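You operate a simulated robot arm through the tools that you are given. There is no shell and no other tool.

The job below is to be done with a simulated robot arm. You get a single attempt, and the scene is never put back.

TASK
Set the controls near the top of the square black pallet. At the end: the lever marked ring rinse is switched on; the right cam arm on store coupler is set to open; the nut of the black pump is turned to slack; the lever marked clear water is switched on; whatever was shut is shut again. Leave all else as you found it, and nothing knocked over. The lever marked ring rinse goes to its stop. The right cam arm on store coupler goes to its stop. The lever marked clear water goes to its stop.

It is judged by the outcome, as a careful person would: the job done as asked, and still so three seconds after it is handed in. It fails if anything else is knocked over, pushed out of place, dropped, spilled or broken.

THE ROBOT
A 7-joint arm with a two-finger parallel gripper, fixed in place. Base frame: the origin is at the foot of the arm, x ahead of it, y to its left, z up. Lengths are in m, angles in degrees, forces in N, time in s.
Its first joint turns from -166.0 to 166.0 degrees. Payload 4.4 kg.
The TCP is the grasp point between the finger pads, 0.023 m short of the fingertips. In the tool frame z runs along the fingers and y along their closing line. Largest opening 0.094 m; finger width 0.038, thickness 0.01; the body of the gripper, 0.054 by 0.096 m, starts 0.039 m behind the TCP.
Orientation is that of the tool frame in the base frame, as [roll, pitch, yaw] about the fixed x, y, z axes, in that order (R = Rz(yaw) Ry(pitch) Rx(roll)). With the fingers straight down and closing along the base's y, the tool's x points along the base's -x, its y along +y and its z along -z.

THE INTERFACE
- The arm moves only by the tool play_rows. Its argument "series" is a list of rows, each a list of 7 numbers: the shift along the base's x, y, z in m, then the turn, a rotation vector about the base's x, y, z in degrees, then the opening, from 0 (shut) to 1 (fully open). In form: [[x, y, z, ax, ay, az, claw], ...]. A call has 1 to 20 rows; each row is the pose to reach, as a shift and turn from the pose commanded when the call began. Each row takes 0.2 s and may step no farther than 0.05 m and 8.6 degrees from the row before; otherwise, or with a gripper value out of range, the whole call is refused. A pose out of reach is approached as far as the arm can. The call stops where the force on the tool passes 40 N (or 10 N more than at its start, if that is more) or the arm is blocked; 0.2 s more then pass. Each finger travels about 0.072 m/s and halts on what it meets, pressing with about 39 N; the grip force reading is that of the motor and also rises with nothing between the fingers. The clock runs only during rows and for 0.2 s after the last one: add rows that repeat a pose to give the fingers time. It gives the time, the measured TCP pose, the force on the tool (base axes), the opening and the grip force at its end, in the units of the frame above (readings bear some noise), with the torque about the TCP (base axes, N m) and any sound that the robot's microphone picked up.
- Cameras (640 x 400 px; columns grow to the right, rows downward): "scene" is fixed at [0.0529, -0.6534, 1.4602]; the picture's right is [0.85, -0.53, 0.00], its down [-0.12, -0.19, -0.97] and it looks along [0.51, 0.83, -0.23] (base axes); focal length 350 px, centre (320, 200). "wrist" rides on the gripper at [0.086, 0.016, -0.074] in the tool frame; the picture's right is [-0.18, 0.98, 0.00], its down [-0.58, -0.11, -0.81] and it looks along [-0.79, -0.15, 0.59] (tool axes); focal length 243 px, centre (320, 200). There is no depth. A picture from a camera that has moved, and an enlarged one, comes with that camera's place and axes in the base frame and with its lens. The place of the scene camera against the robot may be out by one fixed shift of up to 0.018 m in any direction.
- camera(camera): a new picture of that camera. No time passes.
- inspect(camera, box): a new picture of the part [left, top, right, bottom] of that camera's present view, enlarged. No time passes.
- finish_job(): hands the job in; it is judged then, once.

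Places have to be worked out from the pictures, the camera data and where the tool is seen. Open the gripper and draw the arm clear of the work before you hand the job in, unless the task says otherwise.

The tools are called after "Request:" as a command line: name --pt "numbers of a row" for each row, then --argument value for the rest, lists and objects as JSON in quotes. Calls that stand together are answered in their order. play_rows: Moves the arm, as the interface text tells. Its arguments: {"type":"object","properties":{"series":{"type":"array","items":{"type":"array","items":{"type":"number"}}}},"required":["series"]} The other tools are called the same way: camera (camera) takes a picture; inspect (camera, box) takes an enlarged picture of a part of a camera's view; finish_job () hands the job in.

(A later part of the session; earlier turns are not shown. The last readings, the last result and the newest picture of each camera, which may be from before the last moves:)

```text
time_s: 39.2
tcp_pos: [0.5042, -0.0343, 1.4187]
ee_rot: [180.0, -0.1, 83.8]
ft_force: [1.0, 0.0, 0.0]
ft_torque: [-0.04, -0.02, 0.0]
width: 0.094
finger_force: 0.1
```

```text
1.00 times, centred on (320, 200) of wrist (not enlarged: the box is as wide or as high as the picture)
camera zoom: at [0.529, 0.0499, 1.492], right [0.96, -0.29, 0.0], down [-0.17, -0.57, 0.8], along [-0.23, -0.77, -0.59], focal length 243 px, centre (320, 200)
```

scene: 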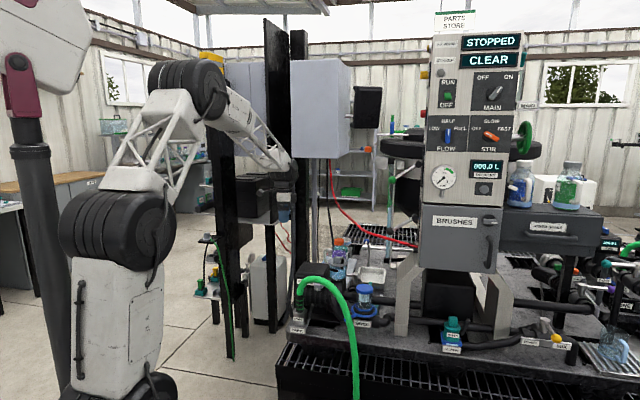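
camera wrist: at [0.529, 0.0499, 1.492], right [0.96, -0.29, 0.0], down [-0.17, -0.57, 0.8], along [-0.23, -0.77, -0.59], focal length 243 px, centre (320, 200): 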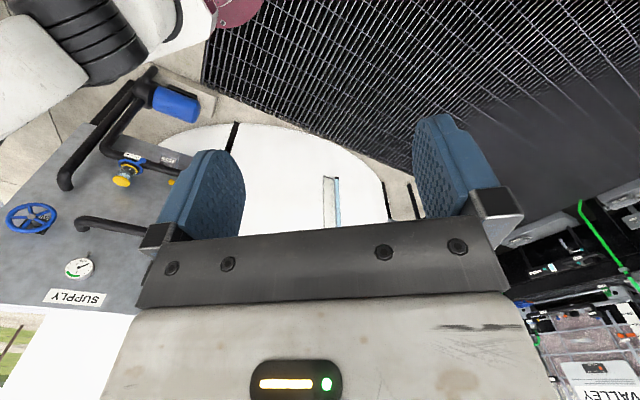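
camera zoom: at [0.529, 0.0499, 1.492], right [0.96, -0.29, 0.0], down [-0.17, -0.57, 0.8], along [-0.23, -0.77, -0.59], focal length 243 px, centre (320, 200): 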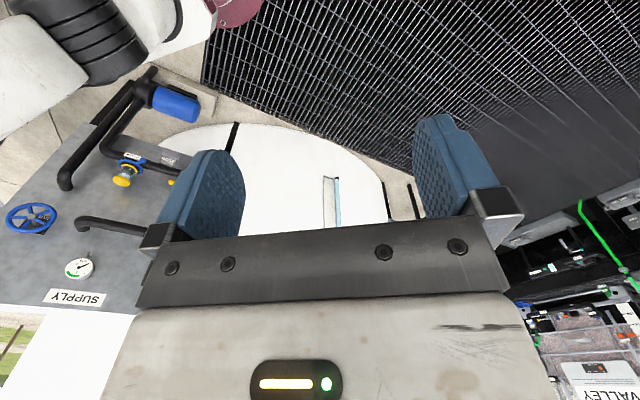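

The blue pump confirms "black pump" means the mixer's motor-pump with the strainer pot. With the arm clear of that sight line, I'll zoom the scene camera very tightly on the pot lid and around the pump for nut details.

Request:
inspect --camera "scene" --box '[331, 255, 347, 267]'

Request:
inspect --camera "scene" --box '[318, 280, 332, 290]'

Request:
inspect --camera "scene" --box '[352, 296, 380, 316]'

Request:
inspect --camera "scene" --box '[296, 302, 322, 322]'

```text
16.00 times, centred on (339, 261) of scene
camera zoom: at [0.0529, -0.6534, 1.4602], right [0.85, -0.53, 0.0], down [-0.12, -0.19, -0.97], along [0.51, 0.83, -0.23], focal length 5602 px, centre (16, -776)
```

zoom: 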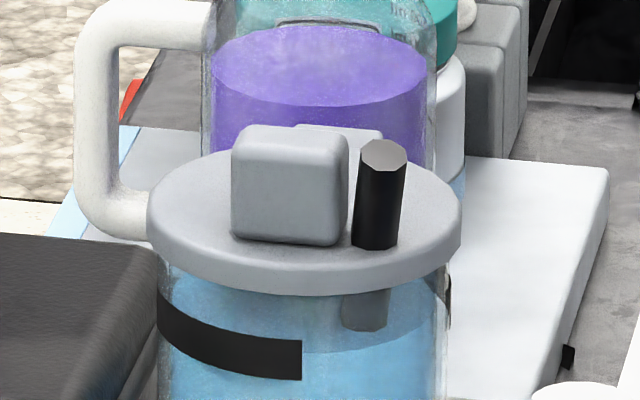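

```text
16.00 times, centred on (325, 285) of scene
camera zoom: at [0.0529, -0.6534, 1.4602], right [0.85, -0.53, 0.0], down [-0.12, -0.19, -0.97], along [0.51, 0.83, -0.23], focal length 5602 px, centre (240, -1160)
```

zoom: 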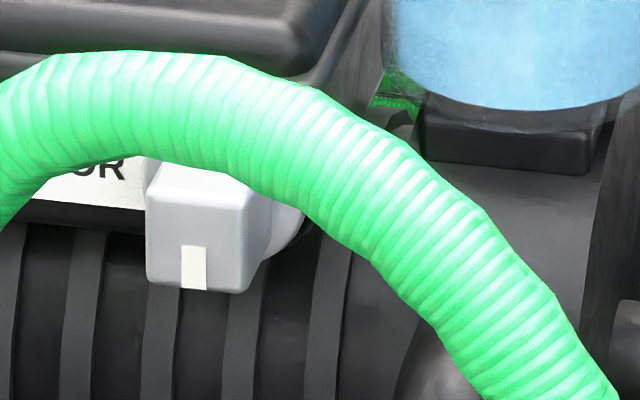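

```text
16.00 times, centred on (366, 306) of scene
camera zoom: at [0.0529, -0.6534, 1.4602], right [0.85, -0.53, 0.0], down [-0.12, -0.19, -0.97], along [0.51, 0.83, -0.23], focal length 5602 px, centre (-416, -1496)
```

zoom: 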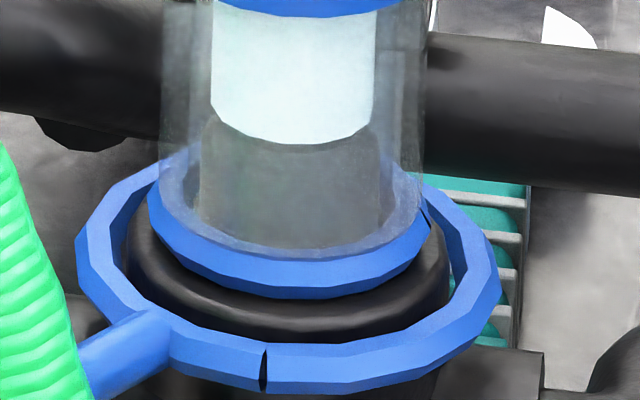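

```text
16.00 times, centred on (309, 312) of scene
camera zoom: at [0.0529, -0.6534, 1.4602], right [0.85, -0.53, 0.0], down [-0.12, -0.19, -0.97], along [0.51, 0.83, -0.23], focal length 5602 px, centre (496, -1592)
```

zoom: 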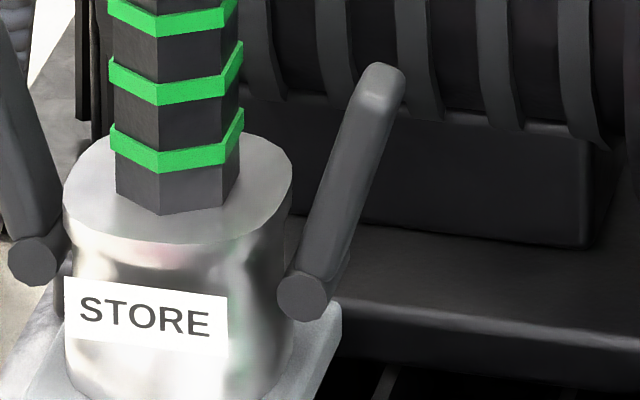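

The pump's nut is still ambiguous (block and leaning black rod on the lid). I'll go look at the pump from its back-left, first travelling there at a safe height.

Request:
play_rows --pt "0.0 0.04 -0.01 0 0 5 1" --pt "0.0 0.08 -0.02 0 0 10 1" --pt "0.01 0.12 -0.04 0 0 15 1" --pt "0.02 0.16 -0.06 0 0 20 1" --pt "0.03 0.2 -0.08 0 0 25 1" --pt "0.04 0.24 -0.1 0 0 30 1" --pt "0.05 0.28 -0.12 0 0 35 1" --pt "0.06 0.32 -0.13 0 0 40 1" --pt "0.07 0.36 -0.14 0 0 45 1" --pt "0.08 0.4 -0.15 0 0 47 1" --pt "0.09 0.44 -0.16 0 0 47 1" --pt "0.1 0.48 -0.17 0 0 47 1" --pt "0.11 0.52 -0.18 0 0 47 1" --pt "0.12 0.56 -0.19 0 0 47 1" --pt "0.13 0.6 -0.2 0 0 47 1" --pt "0.14 0.64 -0.21 0 0 47 1" --pt "0.15 0.68 -0.22 0 0 47 1" --pt "0.16 0.69 -0.26 0 0 47 1" --pt "0.17 0.69 -0.3 0 0 47 1" --pt "0.17 0.69 -0.34 0 0 47 1"

Request:
camera --camera "wrist"

```text
time_s: 43.4
tcp_pos: [0.6721, 0.6538, 1.079]
ee_rot: [179.8, -0.1, 131.0]
ft_force: [0.0, -0.4, 0.8]
ft_torque: [0.01, 0.01, 0.01]
width: 0.0942
finger_force: 0.0
```

```text
taken
camera wrist: at [0.6274, 0.7295, 1.1536], right [0.86, 0.51, 0.0], down [0.3, -0.51, 0.8], along [0.41, -0.69, -0.59], focal length 243 px, centre (320, 200)
```

wrist: 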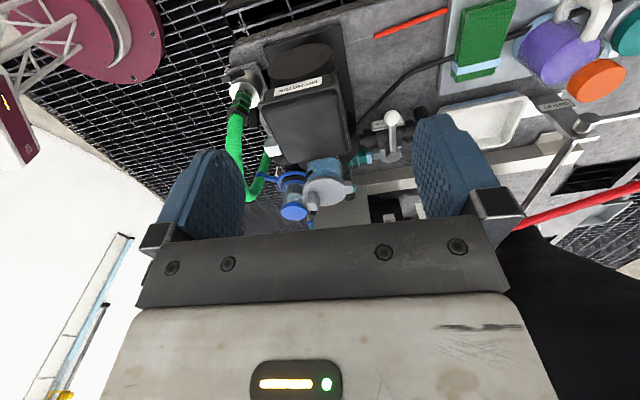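

Request:
inspect --camera "wrist" --box '[220, 20, 400, 150]'

Request:
inspect --camera "wrist" --box '[250, 140, 390, 235]'

Request:
inspect --camera "wrist" --box '[280, 150, 360, 220]'

```text
3.08 times, centred on (310, 85) of wrist
camera zoom: at [0.6274, 0.7295, 1.1536], right [0.86, 0.51, 0.0], down [0.3, -0.51, 0.8], along [0.41, -0.69, -0.59], focal length 746 px, centre (351, 554)
```

zoom: 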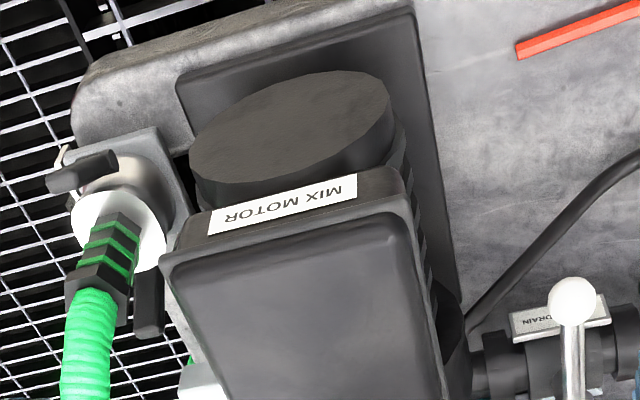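

```text
4.21 times, centred on (320, 188) of wrist
camera zoom: at [0.6274, 0.7295, 1.1536], right [0.86, 0.51, 0.0], down [0.3, -0.51, 0.8], along [0.41, -0.69, -0.59], focal length 1022 px, centre (320, 253)
```

zoom: 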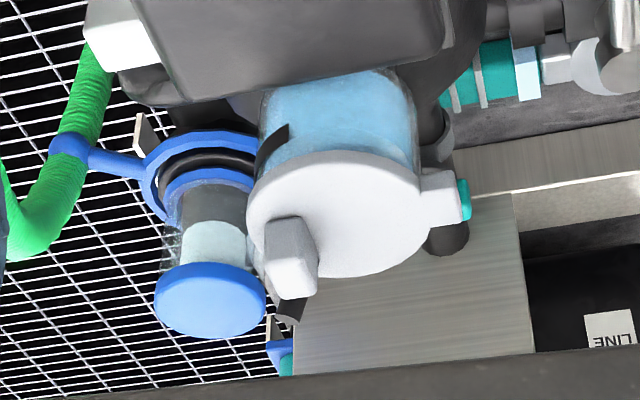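

```text
5.71 times, centred on (320, 185) of wrist
camera zoom: at [0.6274, 0.7295, 1.1536], right [0.86, 0.51, 0.0], down [0.3, -0.51, 0.8], along [0.41, -0.69, -0.59], focal length 1386 px, centre (320, 286)
```

zoom: 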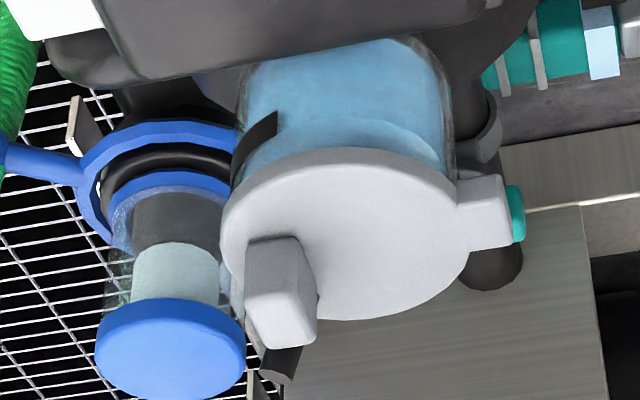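

Back side of the pump is plain; hinge of the pot lid is at the back. I'll go for a close look at the block and rod on the lid from the right-front, again first turning at a safe height.

Request:
play_rows --pt "0 -0.01 0.03 0 0 8 1" --pt "0 -0.03 0.06 0 0 16 1" --pt "0 -0.05 0.09 0 0 24 1" --pt "-0.01 -0.07 0.12 0 0 32 1" --pt "-0.02 -0.09 0.12 0 0 40 1" --pt "-0.03 -0.11 0.12 0 0 48 1" --pt "-0.04 -0.13 0.12 0 0 56 1" --pt "-0.05 -0.15 0.12 0 0 64 1" --pt "-0.05 -0.17 0.12 0 0 72 1" --pt "-0.05 -0.19 0.12 0 0 80 1" --pt "-0.05 -0.21 0.12 0 0 88 1" --pt "-0.05 -0.23 0.12 0 0 96 1" --pt "-0.05 -0.25 0.12 0 0 104 1" --pt "-0.05 -0.27 0.12 0 0 112 1" --pt "-0.05 -0.29 0.12 0 0 120 1" --pt "-0.05 -0.31 0.12 0 0 128 1" --pt "-0.05 -0.33 0.12 0 0 136 1" --pt "-0.04 -0.35 0.12 0 0 144 1" --pt "-0.02 -0.37 0.12 0 0 152 1" --pt "0 -0.37 0.12 0 0 160 1"

```text
time_s: 47.6
tcp_pos: [0.6736, 0.286, 1.1972]
ee_rot: [-179.8, -0.3, -68.9]
ft_force: [-0.1, -0.7, 0.3]
ft_torque: [0.02, 0.0, 0.0]
width: 0.094
finger_force: 0.1
```

Now move in toward the right-front of the pot.

Request:
play_rows --pt "0.03 0.0 -0.02 0 0 0 1" --pt "0.06 0.0 -0.045 0 0 0 1" --pt "0.09 0.0 -0.075 0 0 0 1" --pt "0.115 0.005 -0.105 0 0 0 1" --pt "0.13 0.01 -0.135 0 0 0 1" --pt "0.135 0.014 -0.165 0 0 0 1"

Request:
camera --camera "wrist"

Request:
inspect --camera "wrist" --box '[260, 80, 420, 220]'

```text
time_s: 49.0
tcp_pos: [0.8125, 0.3013, 1.0322]
ee_rot: [-179.9, -0.2, -68.9]
ft_force: [-0.1, -0.4, 1.3]
ft_torque: [0.0, 0.0, 0.01]
width: 0.0941
finger_force: 0.1
```

```text
taken
camera wrist: at [0.8269, 0.2147, 1.1069], right [-0.98, -0.18, 0.0], down [-0.11, 0.58, 0.8], along [-0.14, 0.79, -0.59], focal length 243 px, centre (320, 200)
```

wrist: 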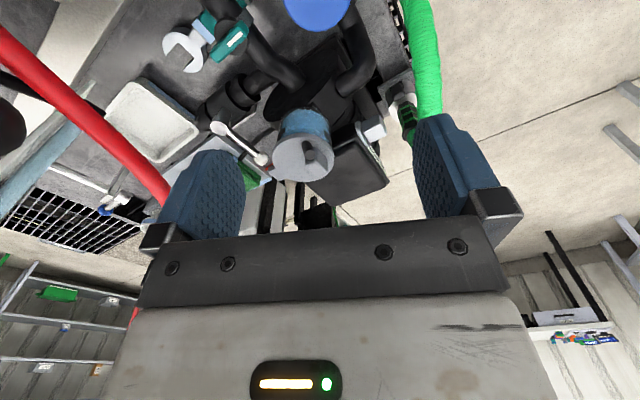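

```text
2.86 times, centred on (340, 150) of wrist
camera zoom: at [0.8269, 0.2147, 1.1069], right [-0.98, -0.18, 0.0], down [-0.11, 0.58, 0.8], along [-0.14, 0.79, -0.59], focal length 693 px, centre (263, 343)
```

zoom: 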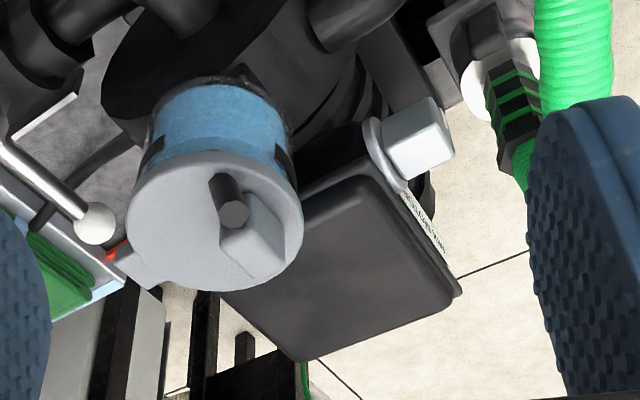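

Request:
inspect --camera "wrist" --box '[265, 95, 345, 185]'

Request:
inspect --camera "wrist" --box '[340, 100, 420, 170]'

Request:
inspect --camera "wrist" --box '[220, 20, 340, 120]'

```text
4.44 times, centred on (305, 140) of wrist
camera zoom: at [0.8269, 0.2147, 1.1069], right [-0.98, -0.18, 0.0], down [-0.11, 0.58, 0.8], along [-0.14, 0.79, -0.59], focal length 1078 px, centre (387, 467)
```

zoom: 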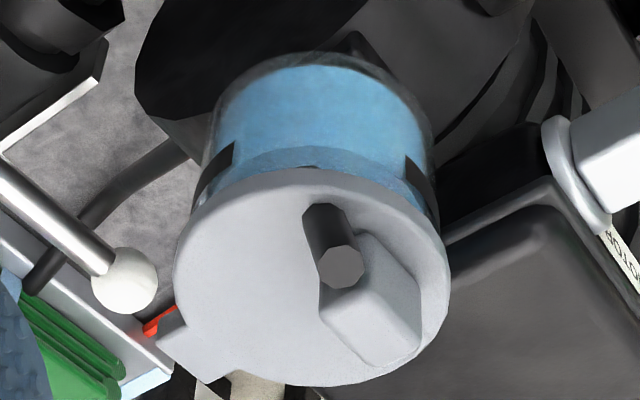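

```text
5.71 times, centred on (380, 135) of wrist
camera zoom: at [0.8269, 0.2147, 1.1069], right [-0.98, -0.18, 0.0], down [-0.11, 0.58, 0.8], along [-0.14, 0.79, -0.59], focal length 1386 px, centre (-23, 571)
```

zoom: 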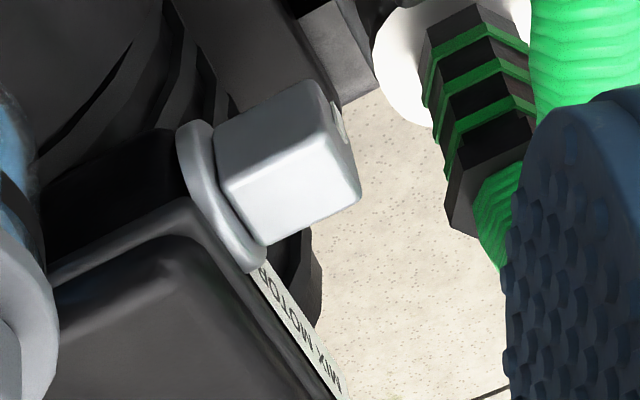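

```text
4.00 times, centred on (280, 70) of wrist
camera zoom: at [0.8269, 0.2147, 1.1069], right [-0.98, -0.18, 0.0], down [-0.11, 0.58, 0.8], along [-0.14, 0.79, -0.59], focal length 970 px, centre (480, 720)
```

zoom: 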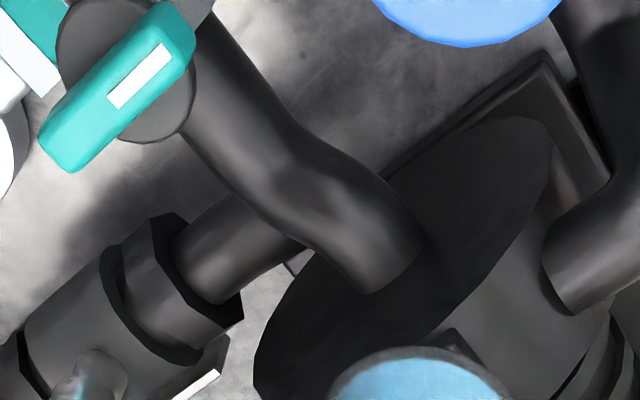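

Let me compare with the grey block on the rack's shelf and check the rest of the rack for similar objects.

Request:
inspect --camera "scene" --box '[190, 225, 240, 260]'

Request:
inspect --camera "scene" --box '[190, 260, 260, 310]'

Request:
inspect --camera "scene" --box '[440, 200, 510, 280]'

```text
11.43 times, centred on (215, 242) of scene
camera zoom: at [0.0529, -0.6534, 1.4602], right [0.85, -0.53, 0.0], down [-0.12, -0.19, -0.97], along [0.51, 0.83, -0.23], focal length 4001 px, centre (1520, -286)
```

zoom: 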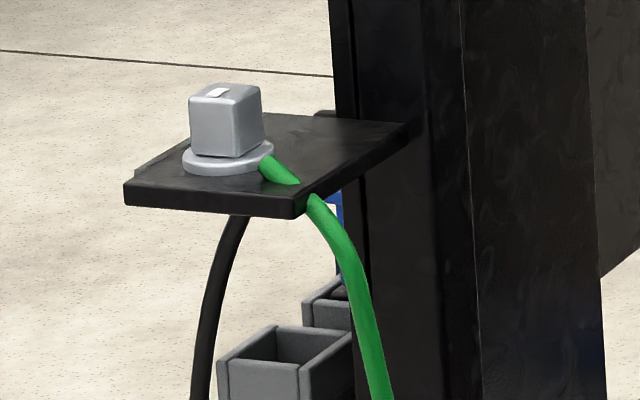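

```text
8.00 times, centred on (225, 285) of scene
camera zoom: at [0.0529, -0.6534, 1.4602], right [0.85, -0.53, 0.0], down [-0.12, -0.19, -0.97], along [0.51, 0.83, -0.23], focal length 2801 px, centre (1080, -480)
```

zoom: 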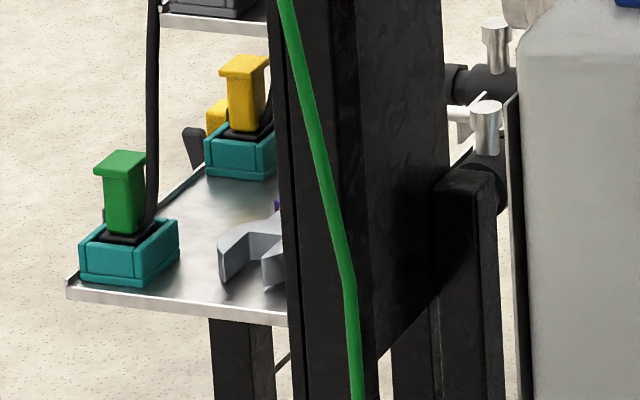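

```text
5.00 times, centred on (475, 240) of scene
camera zoom: at [0.0529, -0.6534, 1.4602], right [0.85, -0.53, 0.0], down [-0.12, -0.19, -0.97], along [0.51, 0.83, -0.23], focal length 1750 px, centre (-455, 0)
```

zoom: 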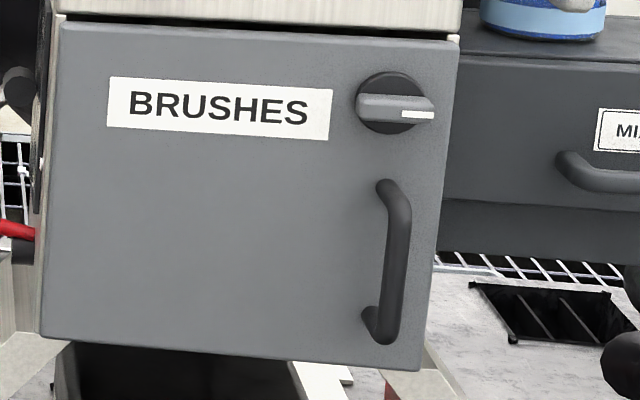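

I'll zoom to the maximum on the lid details from this pose.

Request:
inspect --camera "wrist" --box '[285, 130, 325, 165]'

Request:
inspect --camera "wrist" --box '[300, 145, 325, 165]'

Request:
inspect --camera "scene" --box '[333, 257, 345, 275]'

```text
11.43 times, centred on (305, 148) of wrist
camera zoom: at [0.8269, 0.2147, 1.1069], right [-0.98, -0.18, 0.0], down [-0.11, 0.58, 0.8], along [-0.14, 0.79, -0.59], focal length 2773 px, centre (491, 800)
```

zoom: 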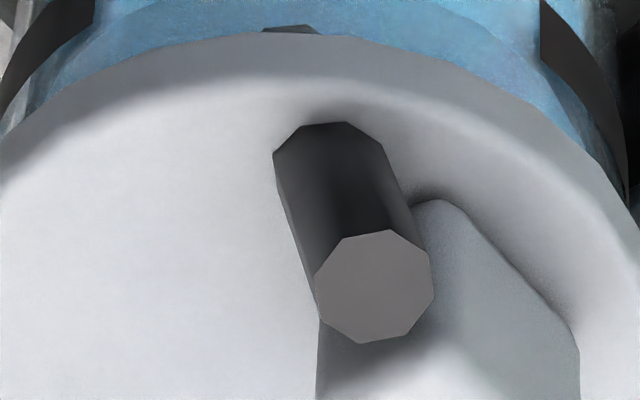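

```text
16.00 times, centred on (312, 155) of wrist
camera zoom: at [0.8269, 0.2147, 1.1069], right [-0.98, -0.18, 0.0], down [-0.11, 0.58, 0.8], along [-0.14, 0.79, -0.59], focal length 3882 px, centre (440, 920)
```

zoom: 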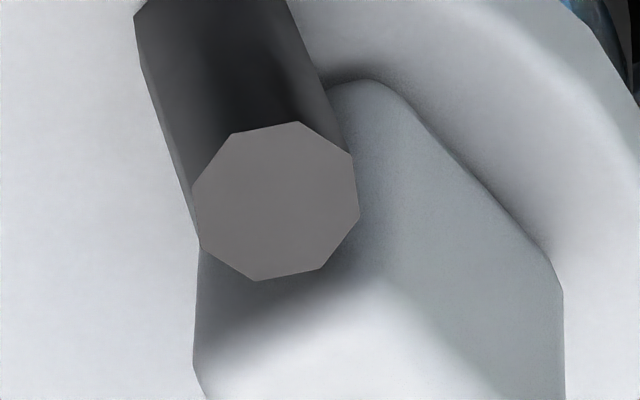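

```text
16.00 times, centred on (339, 266) of scene
camera zoom: at [0.0529, -0.6534, 1.4602], right [0.85, -0.53, 0.0], down [-0.12, -0.19, -0.97], along [0.51, 0.83, -0.23], focal length 5602 px, centre (16, -856)
```

zoom: 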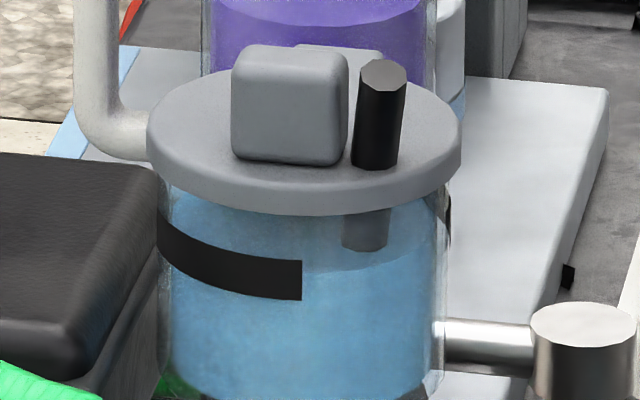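

New insight: rotary switches here all have dark discs, while the rack shows a grey block on a grey washer clamping a green earth wire, so the grey block-on-washer on the motor box is likely the nut. I'll go back to the front view of the pump and zoom on it for markings.

Request:
play_rows --pt "-0.03 -0.01 0.03 0 0 -7 1" --pt "-0.06 -0.02 0.06 0 0 -14 1" --pt "-0.09 -0.03 0.08 0 0 -21 1" --pt "-0.12 -0.04 0.09 0 0 -28 1" --pt "-0.15 -0.05 0.1 0 0 -35 1" --pt "-0.18 -0.06 0.1 0 0 -42 1" --pt "-0.21 -0.07 0.1 0 0 -49 1" --pt "-0.24 -0.07 0.1 0 0 -55 1"

```text
time_s: 50.8
tcp_pos: [0.567, 0.2298, 1.1302]
ee_rot: [180.0, -0.2, -124.1]
ft_force: [0.1, 0.0, -0.2]
ft_torque: [0.01, -0.01, 0.03]
width: 0.094
finger_force: 0.0
```

Request:
play_rows --pt "0 0 -0.03 5.53 -4.27 0 1" --pt "0 0 -0.06 11.06 -8.54 0 1" --pt "-0.01 0.0 -0.09 16.6 -12.8 0 1" --pt "-0.02 0.0 -0.12 22.1 -17.1 0 1" --pt "-0.03 0.0 -0.16 27.6 -21.3 0 1" --pt "-0.03 0.0 -0.19 29 -22.4 0 1" --pt "-0.03 0.0 -0.21 29 -22.4 0 1"

Request:
camera --camera "wrist"

Request:
inspect --camera "wrist" --box '[280, 40, 400, 140]'

```text
time_s: 52.4
tcp_pos: [0.5393, 0.2293, 0.9226]
ee_rot: [-177.2, 36.5, -123.1]
ft_force: [-0.3, 0.2, -0.4]
ft_torque: [-0.02, 0.03, 0.0]
width: 0.0942
finger_force: 0.1
```

```text
taken
camera wrist: at [0.4599, 0.1461, 0.9296], right [-0.73, 0.68, 0.07], down [0.05, -0.05, 1.0], along [0.69, 0.73, 0.0], focal length 243 px, centre (320, 200)
```

wrist: 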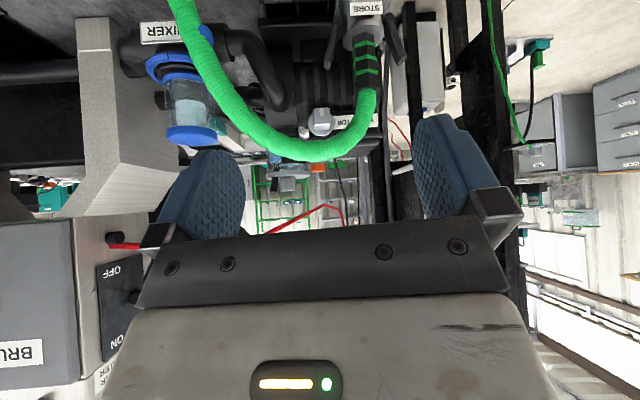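

```text
4.00 times, centred on (340, 90) of wrist
camera zoom: at [0.4599, 0.1461, 0.9296], right [-0.73, 0.68, 0.07], down [0.05, -0.05, 1.0], along [0.69, 0.73, 0.0], focal length 970 px, centre (240, 640)
```

zoom: 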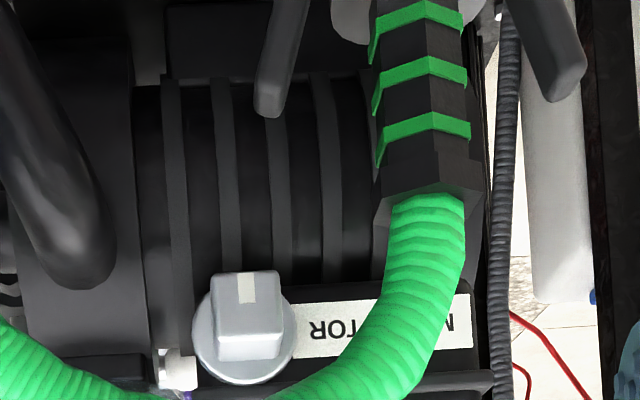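

Request:
inspect --camera "wrist" --box '[305, 105, 345, 140]'

Request:
inspect --camera "wrist" --box '[300, 0, 420, 100]'

Request:
inspect --camera "wrist" --box '[240, 140, 340, 220]'

```text
11.43 times, centred on (325, 122) of wrist
camera zoom: at [0.4599, 0.1461, 0.9296], right [-0.73, 0.68, 0.07], down [0.05, -0.05, 1.0], along [0.69, 0.73, 0.0], focal length 2773 px, centre (263, 1086)
```

zoom: 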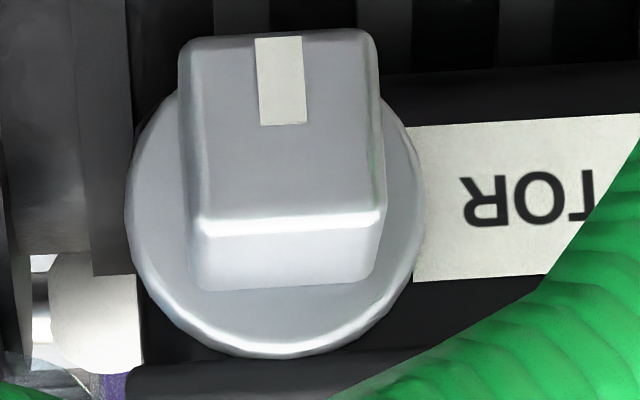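

```text
4.00 times, centred on (360, 50) of wrist
camera zoom: at [0.4599, 0.1461, 0.9296], right [-0.73, 0.68, 0.07], down [0.05, -0.05, 1.0], along [0.69, 0.73, 0.0], focal length 970 px, centre (160, 800)
```

zoom: 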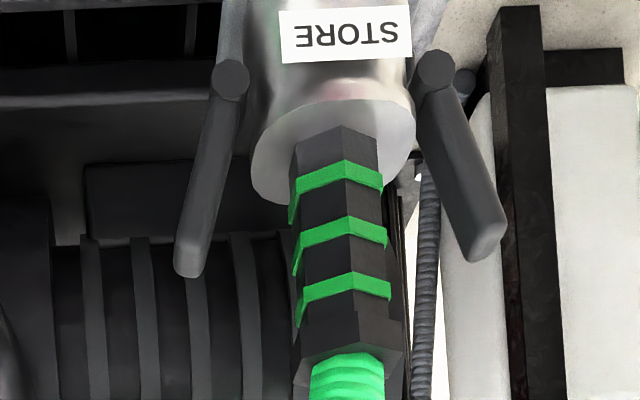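

```text
5.00 times, centred on (290, 180) of wrist
camera zoom: at [0.4599, 0.1461, 0.9296], right [-0.73, 0.68, 0.07], down [0.05, -0.05, 1.0], along [0.69, 0.73, 0.0], focal length 1213 px, centre (470, 300)
```

zoom: 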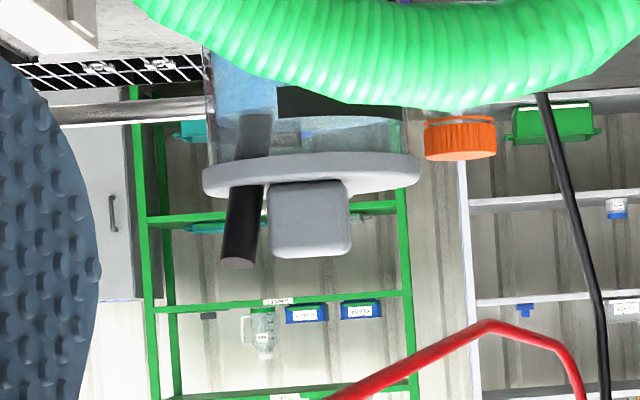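

No "tight/slack" print is visible on the grey knob. I'll do the certain controls first: the two panel levers. I raise and straighten the tool before reorienting toward the panel's left side.

Request:
play_rows --pt "0 0 0.03 0 0 0 1" --pt "0 0 0.06 -5.5 4.25 0 1" --pt "0 0 0.1 -11 8.5 0 1" --pt "0 0 0.14 -16.5 12.7 0 1" --pt "0 0 0.18 -22 17 0 1" --pt "0 0 0.22 -27 20.8 0 1" --pt "0 0 0.26 -29 22.4 0 1" --pt "0 0 0.3 -29 22.4 0 1" --pt "0 0 0.34 -29 22.4 0 1"

```text
time_s: 54.4
tcp_pos: [0.5379, 0.2273, 1.2628]
ee_rot: [180.0, -0.1, -123.9]
ft_force: [0.7, -0.6, -0.1]
ft_torque: [-0.01, -0.01, 0.03]
width: 0.0942
finger_force: 0.1
```

Now yaw from -124° to 142° (turning back by -94°) in place, drifting to a spot left of the panel.

Request:
play_rows --pt "0.01 0.01 0.01 0 0 -8 1" --pt "0.02 0.02 0.02 0 0 -16 1" --pt "0.03 0.04 0.03 0 0 -24 1" --pt "0.05 0.06 0.04 0 0 -32 1" --pt "0.07 0.08 0.05 0 0 -40 1" --pt "0.09 0.1 0.06 0 0 -48 1" --pt "0.11 0.12 0.06 0 0 -56 1" --pt "0.13 0.14 0.06 0 0 -64 1" --pt "0.15 0.16 0.06 0 0 -72 1" --pt "0.17 0.18 0.06 0 0 -80 1" --pt "0.19 0.19 0.06 0 0 -88 1" --pt "0.21 0.2 0.06 0 0 -94 1"

Request:
camera --camera "wrist"

```text
time_s: 57.0
tcp_pos: [0.747, 0.4291, 1.3221]
ee_rot: [-180.0, -0.2, 141.8]
ft_force: [-0.5, -0.1, 0.3]
ft_torque: [-0.02, -0.03, -0.01]
width: 0.094
finger_force: 0.1
```

```text
taken
camera wrist: at [0.6893, 0.4965, 1.396], right [0.75, 0.66, 0.0], down [0.39, -0.45, 0.8], along [0.53, -0.61, -0.59], focal length 243 px, centre (320, 200)
```

wrist: 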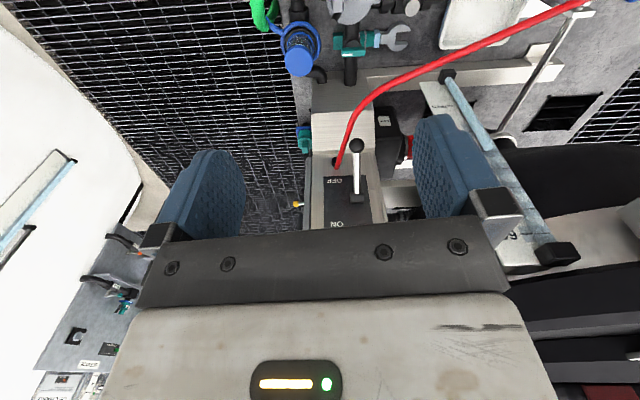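

Good view of the panel side (clear-water lever ball at image (357,145)). Now I tilt the tool 45° toward the panel while staying well left of it.

Request:
play_rows --pt "0.0 0.0 0 -4.6 -5.9 0 1" --pt "0.01 0.0 0 -9.2 -11.8 0 1" --pt "0.02 0.0 0 -13.7 -17.8 0 1" --pt "0.03 0.0 0 -18.3 -23.7 0 1" --pt "0.04 0.0 0.0 -22.9 -29.6 0 1" --pt "0.05 0.0 0.0 -27.5 -35.6 0 1"

Request:
camera --camera "wrist"

Request:
camera --camera "scene"

```text
time_s: 58.4
tcp_pos: [0.798, 0.4311, 1.3217]
ee_rot: [179.6, 44.9, 141.8]
ft_force: [0.2, -0.5, -0.9]
ft_torque: [-0.01, 0.02, -0.02]
width: 0.0941
finger_force: 0.0
```

```text
taken
camera wrist: at [0.7184, 0.5136, 1.3135], right [0.71, 0.69, 0.13], down [-0.19, 0.01, 0.98], along [0.68, -0.72, 0.14], focal length 243 px, centre (320, 200)
```

wrist: 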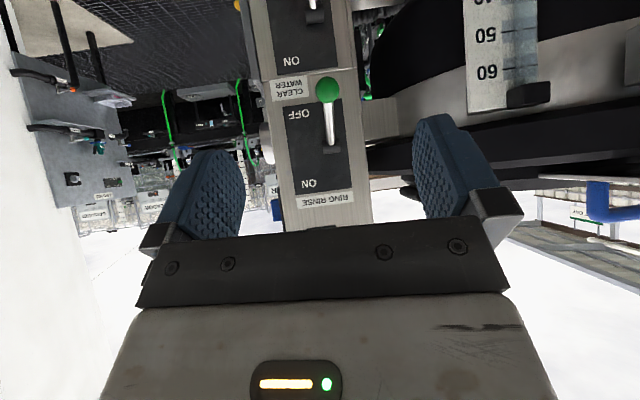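

```text
taken
```

scene: 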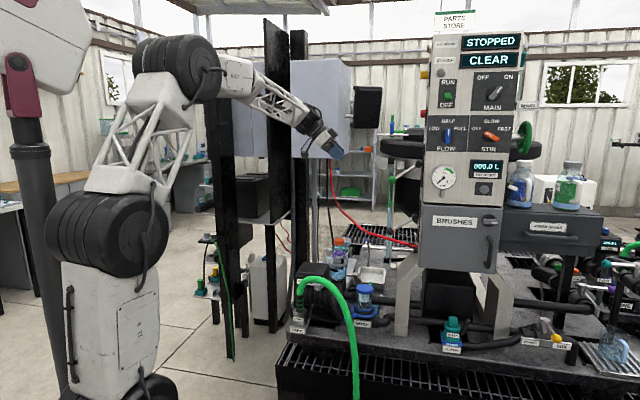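

Excellent: RING RINSE lever (green ball, currently at OFF, down) is right ahead. I'll zoom for an accurate fix on ball and pivot.

Request:
inspect --camera "wrist" --box '[270, 50, 390, 200]'

Request:
inspect --camera "scene" --box '[310, 110, 430, 200]'

```text
2.67 times, centred on (330, 125) of wrist
camera zoom: at [0.7184, 0.5136, 1.3135], right [0.71, 0.69, 0.13], down [-0.19, 0.01, 0.98], along [0.68, -0.72, 0.14], focal length 647 px, centre (293, 400)
```

zoom: 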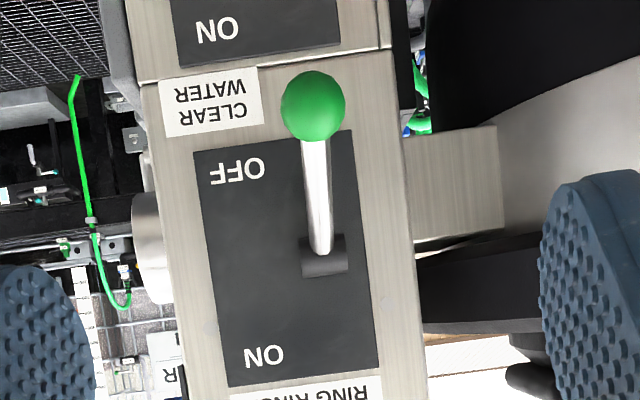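

```text
4.44 times, centred on (370, 155) of scene
camera zoom: at [0.0529, -0.6534, 1.4602], right [0.85, -0.53, 0.0], down [-0.12, -0.19, -0.97], along [0.51, 0.83, -0.23], focal length 1556 px, centre (98, 400)
```

zoom: 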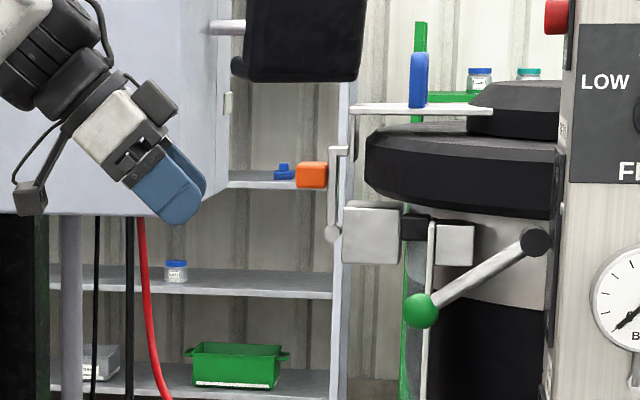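

The machine turns out to be yawed by 45°; ring-rinse ball at about (0.9535, 0.304, 1.224), pivot (1.018, 0.240, 1.281). I move to a staging point 13 cm up-and-left of the ball along the tool axis, correcting yaw by -6.5°.

Request:
play_rows --pt "0.02 -0.01 0.0 0 0 -3 1" --pt "0.045 -0.03 0 0 0 -6.5 1" --pt "0.07 -0.05 -0.005 0 0 -6.5 1" --pt "0.09 -0.0624 -0.006 0 0 -6.5 1"

Request:
camera --camera "wrist"

Request:
inspect --camera "wrist" --box '[260, 60, 400, 220]'

```text
time_s: 59.4
tcp_pos: [0.8882, 0.3629, 1.3136]
ee_rot: [179.7, 44.7, 135.3]
ft_force: [1.3, 0.2, 0.6]
ft_torque: [0.0, 0.02, 0.0]
width: 0.0941
finger_force: 0.1
```

```text
taken
camera wrist: at [0.8165, 0.4559, 1.3053], right [0.78, 0.61, 0.13], down [-0.19, 0.03, 0.98], along [0.59, -0.79, 0.14], focal length 243 px, centre (320, 200)
```

wrist: 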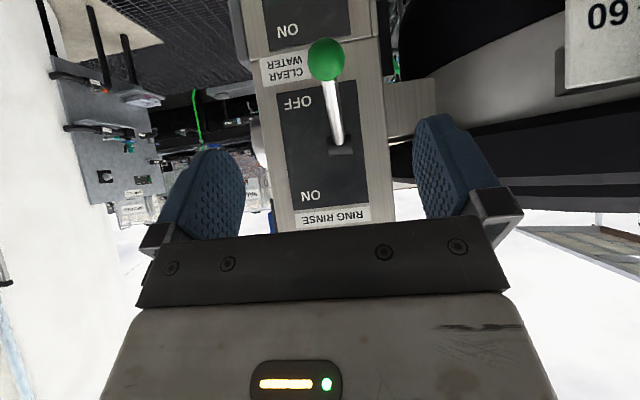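

```text
2.50 times, centred on (330, 140) of wrist
camera zoom: at [0.8165, 0.4559, 1.3053], right [0.78, 0.61, 0.13], down [-0.19, 0.03, 0.98], along [0.59, -0.79, 0.14], focal length 606 px, centre (295, 350)
```

zoom: 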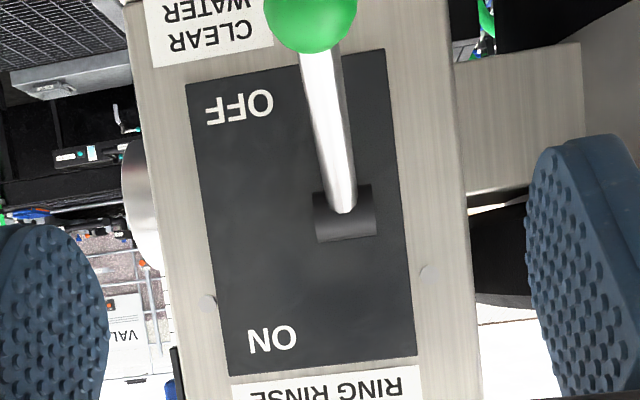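

Ball fix confirmed at (0.9535, 0.3045, 1.224). I advance along the tool axis to put the ball between the open fingers.

Request:
play_rows --pt "0.016 -0.014 -0.022 0 0 0 1" --pt "0.032 -0.028 -0.044 0 0 0 1" --pt "0.048 -0.042 -0.066 0 0 0 1" --pt "0.063 -0.056 -0.086 0 0 0 1" --pt "0.063 -0.056 -0.086 0 0 0 1"

Request:
camera --camera "wrist"

Request:
inspect --camera "scene" --box '[350, 120, 450, 210]'

```text
time_s: 60.6
tcp_pos: [0.9507, 0.3096, 1.2265]
ee_rot: [179.8, 44.8, 135.3]
ft_force: [-0.5, 0.0, 0.4]
ft_torque: [-0.01, 0.03, -0.01]
width: 0.0938
finger_force: 0.0
```

```text
taken
camera wrist: at [0.8804, 0.4021, 1.2195], right [0.78, 0.61, 0.13], down [-0.19, 0.03, 0.98], along [0.59, -0.79, 0.14], focal length 243 px, centre (320, 200)
```

wrist: 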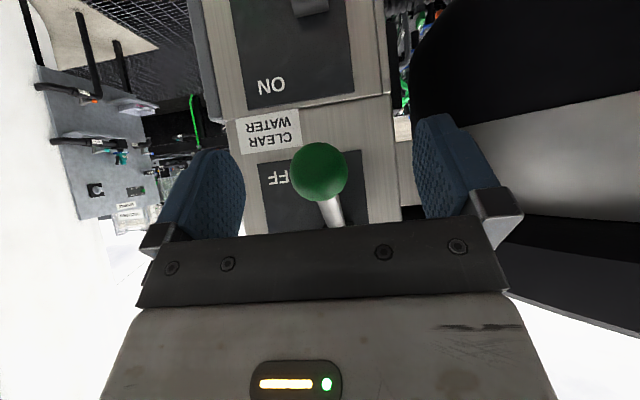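

```text
4.44 times, centred on (400, 165) of scene
camera zoom: at [0.0529, -0.6534, 1.4602], right [0.85, -0.53, 0.0], down [-0.12, -0.19, -0.97], along [0.51, 0.83, -0.23], focal length 1556 px, centre (-36, 356)
```

zoom: 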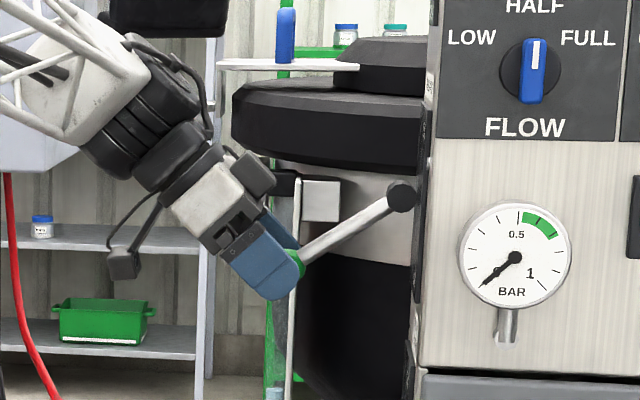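

The ball is centred between the fingers. I close on it.

Request:
play_rows --pt "0 0 0 0 0 0 0.6" --pt "0 0 0 0 0 0 0.3" --pt "0 0 0 0 0 0 0.2" --pt "0 0 0 0 0 0 0.2" --pt "0 0 0 0 0 0 0.2"

Request:
camera --camera "wrist"

```text
time_s: 61.8
tcp_pos: [0.9507, 0.3097, 1.2277]
ee_rot: [179.7, 44.7, 135.3]
ft_force: [-26.0, -18.7, -2.5]
ft_torque: [0.16, 0.29, -0.46]
width: 0.0329
finger_force: 15.8
```

```text
taken
camera wrist: at [0.8799, 0.4018, 1.2196], right [0.78, 0.61, 0.13], down [-0.19, 0.03, 0.98], along [0.59, -0.79, 0.14], focal length 243 px, centre (320, 200)
```

wrist: 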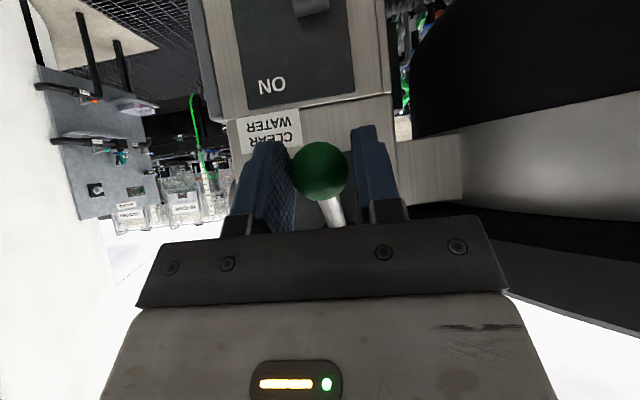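

Gripped (width 33 mm), but the sideways force shows the tool is a few mm off along the pinch line. I'll shift slightly in that direction to relieve it.

Request:
play_rows --pt "-0.0015 -0.0015 0 0 0 0 0.2" --pt "-0.003 -0.003 0 0 0 0 0.2" --pt "-0.003 -0.003 0 0 0 0 0.2"

```text
time_s: 62.6
tcp_pos: [0.9492, 0.3084, 1.2294]
ee_rot: [179.7, 44.8, 135.3]
ft_force: [35.4, 21.5, -7.3]
ft_torque: [0.94, 0.69, 0.48]
width: 0.0304
finger_force: 45.2
```

Request:
play_rows --pt "0.001 0.001 0 0 0 0 0.2" --pt "0.0017 0.0017 0 0 0 0 0.2"

```text
time_s: 63.2
tcp_pos: [0.9505, 0.31, 1.2292]
ee_rot: [179.9, 44.8, 135.4]
ft_force: [-42.6, -7.5, -13.7]
ft_torque: [-0.02, 0.12, -0.54]
width: 0.0304
finger_force: 45.3
```

Request:
play_rows --pt "-0.0008 -0.0008 0 0 0 0 0.2" --pt "-0.0008 -0.0008 0 0 0 0 0.2"

```text
time_s: 63.8
tcp_pos: [0.95, 0.3084, 1.228]
ee_rot: [179.8, 44.8, 135.4]
ft_force: [-27.9, 3.1, -19.1]
ft_torque: [0.33, 0.41, -0.27]
width: 0.0304
finger_force: 45.0
```

Sideways force is now moderate. I start lifting the ball along its arc in small steps (about 4° each).

Request:
play_rows --pt "-0.0027 0.0027 0.0065 0 0 0 0.2" --pt "-0.005 0.005 0.0132 0 0 0 0.2" --pt "-0.007 0.007 0.02 0 0 0 0.2" --pt "-0.0086 0.0085 0.0272 0 0 0 0.2"

```text
time_s: 64.8
tcp_pos: [0.9416, 0.3177, 1.2567]
ee_rot: [179.7, 44.8, 135.4]
ft_force: [15.0, 14.5, -11.6]
ft_torque: [1.02, 0.74, 0.28]
width: 0.0305
finger_force: 45.1
```

The lever follows with about 12 N. Continuing along the arc past horizontal.

Request:
play_rows --pt "-0.001 0.0015 0.0073 0 0 0 0.2" --pt "-0.0019 0.0025 0.0146 0 0 0 0.2" --pt "-0.0025 0.003 0.022 0 0 0 0.2" --pt "-0.0027 0.0032 0.0295 0 0 0 0.2" --pt "-0.0025 0.003 0.037 0 0 0 0.2" --pt "-0.0019 0.0025 0.0444 0 0 0 0.2"

```text
time_s: 66.0
tcp_pos: [0.9387, 0.3191, 1.2932]
ee_rot: [179.7, 44.7, 135.1]
ft_force: [-8.9, -5.8, 0.4]
ft_torque: [-0.11, 0.03, -0.15]
width: 0.0301
finger_force: 45.0
stopped in row 5: the force on the tool passed its limit at 51 N (the readings are from after the stop); the commanded pose is now the measured one
```

It stopped near horizontal with a force spike. Let me look at the lever before continuing.

Request:
camera --camera "wrist"

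Request:
inspect --camera "scene" --box '[350, 110, 450, 200]'

```text
taken
camera wrist: at [0.8684, 0.4119, 1.2848], right [0.78, 0.61, 0.13], down [-0.19, 0.03, 0.98], along [0.59, -0.79, 0.14], focal length 243 px, centre (320, 200)
```

wrist: 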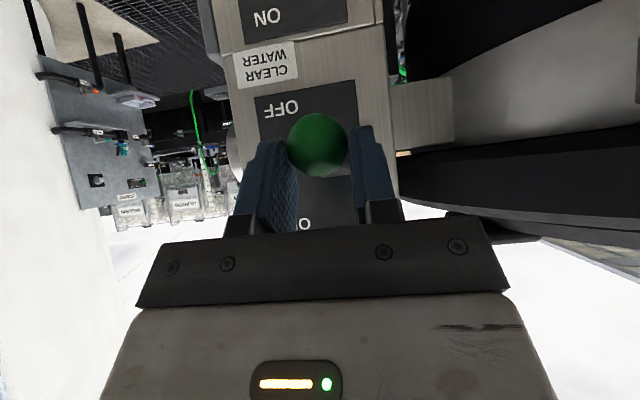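

```text
4.44 times, centred on (400, 155) of scene
camera zoom: at [0.0529, -0.6534, 1.4602], right [0.85, -0.53, 0.0], down [-0.12, -0.19, -0.97], along [0.51, 0.83, -0.23], focal length 1556 px, centre (-36, 400)
```

zoom: 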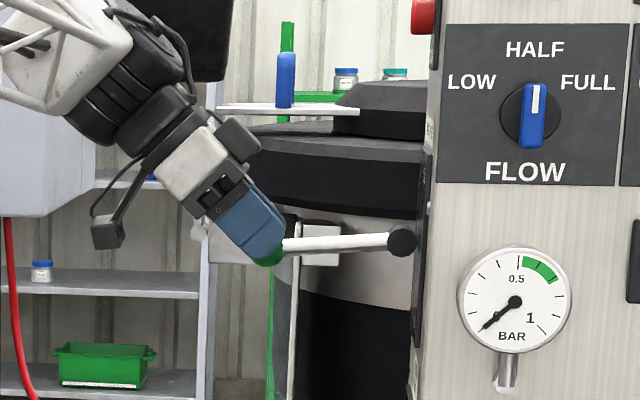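

The ball slipped in the grip near mid-travel (lever ≈ horizontal). Better to push it up from below with closed fingers: first I release and back off along the tool axis.

Request:
play_rows --pt "0 0 0 0 0 0 0.5" --pt "0 0 0 0 0 0 0.8" --pt "0 0 0 0 0 0 0.9" --pt "-0.02 0.02 0.028 0 0 0 0.9" --pt "-0.04 0.04 0.056 0 0 0 0.9" --pt "-0.055 0.055 0.08 0 0 0 0.9"

Request:
camera --camera "wrist"

Request:
inspect --camera "scene" --box '[350, 110, 450, 200]'

```text
time_s: 67.4
tcp_pos: [0.8822, 0.3726, 1.3711]
ee_rot: [179.8, 44.8, 135.3]
ft_force: [-0.1, 0.9, -1.8]
ft_torque: [-0.03, -0.04, 0.0]
width: 0.0845
finger_force: 0.1
```

```text
taken
camera wrist: at [0.8119, 0.4642, 1.3634], right [0.78, 0.61, 0.13], down [-0.19, 0.03, 0.98], along [0.59, -0.79, 0.14], focal length 243 px, centre (320, 200)
```

wrist: 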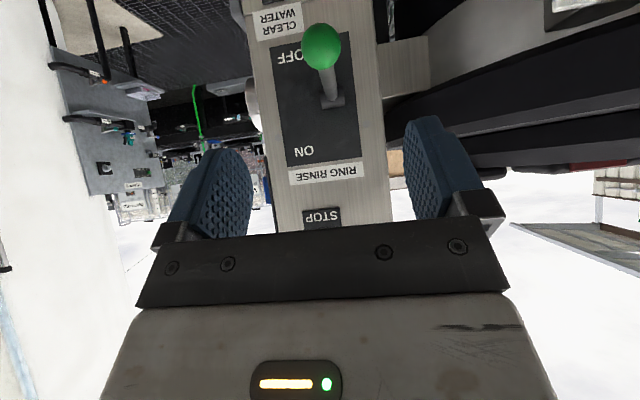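

```text
4.44 times, centred on (400, 155) of scene
camera zoom: at [0.0529, -0.6534, 1.4602], right [0.85, -0.53, 0.0], down [-0.12, -0.19, -0.97], along [0.51, 0.83, -0.23], focal length 1556 px, centre (-36, 400)
```

zoom: 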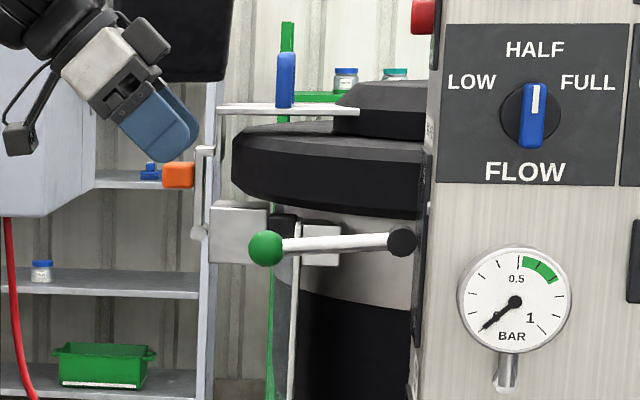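

The lever stays where it was left (about -4° from horizontal), ball ≈(0.942,0.316,1.276). I back out further, close the fingers and tilt the tool to nearly horizontal.

Request:
play_rows --pt "-0.015 0.015 0 -4.9 -5 0 0.6" --pt "-0.03 0.03 0 -9.8 -10 0 0.3" --pt "-0.04 0.04 0 -14.7 -15 0 0.1" --pt "-0.045 0.045 0 -19.7 -20 0 0" --pt "-0.045 0.045 -0.01 -24.6 -24.9 0 0" --pt "-0.045 0.045 -0.04 -24.6 -24.9 0 0" --pt "-0.045 0.045 -0.08 -24.6 -24.9 0 0" --pt "-0.045 0.045 -0.12 -24.6 -24.9 0 0" --pt "-0.045 0.045 -0.143 -24.6 -24.9 0 0"

Request:
camera --camera "wrist"

Request:
inspect --camera "scene" --box '[330, 110, 450, 210]'

```text
time_s: 69.4
tcp_pos: [0.8389, 0.4202, 1.2326]
ee_rot: [179.1, 79.8, 134.7]
ft_force: [0.4, 0.4, 0.9]
ft_torque: [0.02, 0.0, 0.02]
width: 0.0
finger_force: 38.9
```

```text
taken
camera wrist: at [0.7861, 0.4953, 1.1594], right [0.71, 0.68, 0.18], down [-0.57, 0.4, 0.71], along [0.41, -0.61, 0.67], focal length 243 px, centre (320, 200)
```

wrist: 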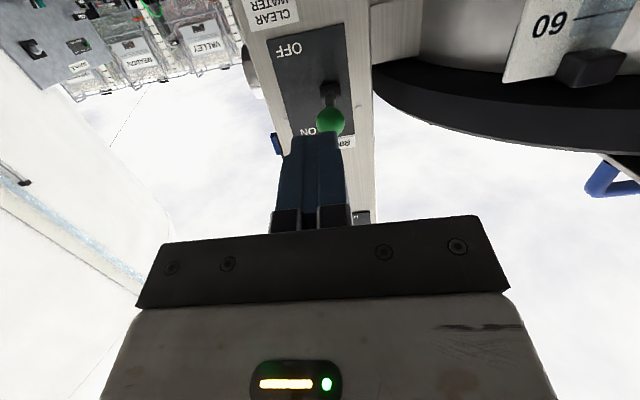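

```text
4.00 times, centred on (390, 160) of scene
camera zoom: at [0.0529, -0.6534, 1.4602], right [0.85, -0.53, 0.0], down [-0.12, -0.19, -0.97], along [0.51, 0.83, -0.23], focal length 1400 px, centre (40, 360)
```

zoom: 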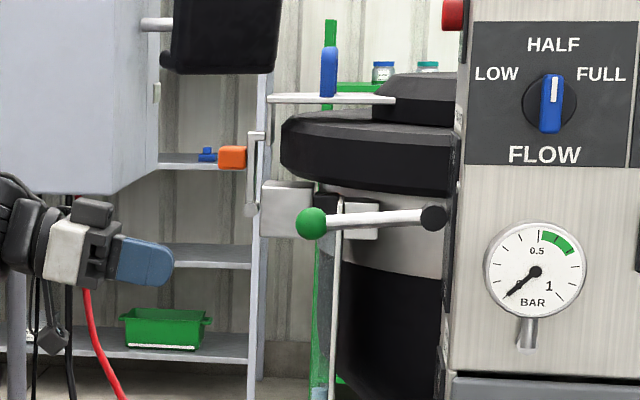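

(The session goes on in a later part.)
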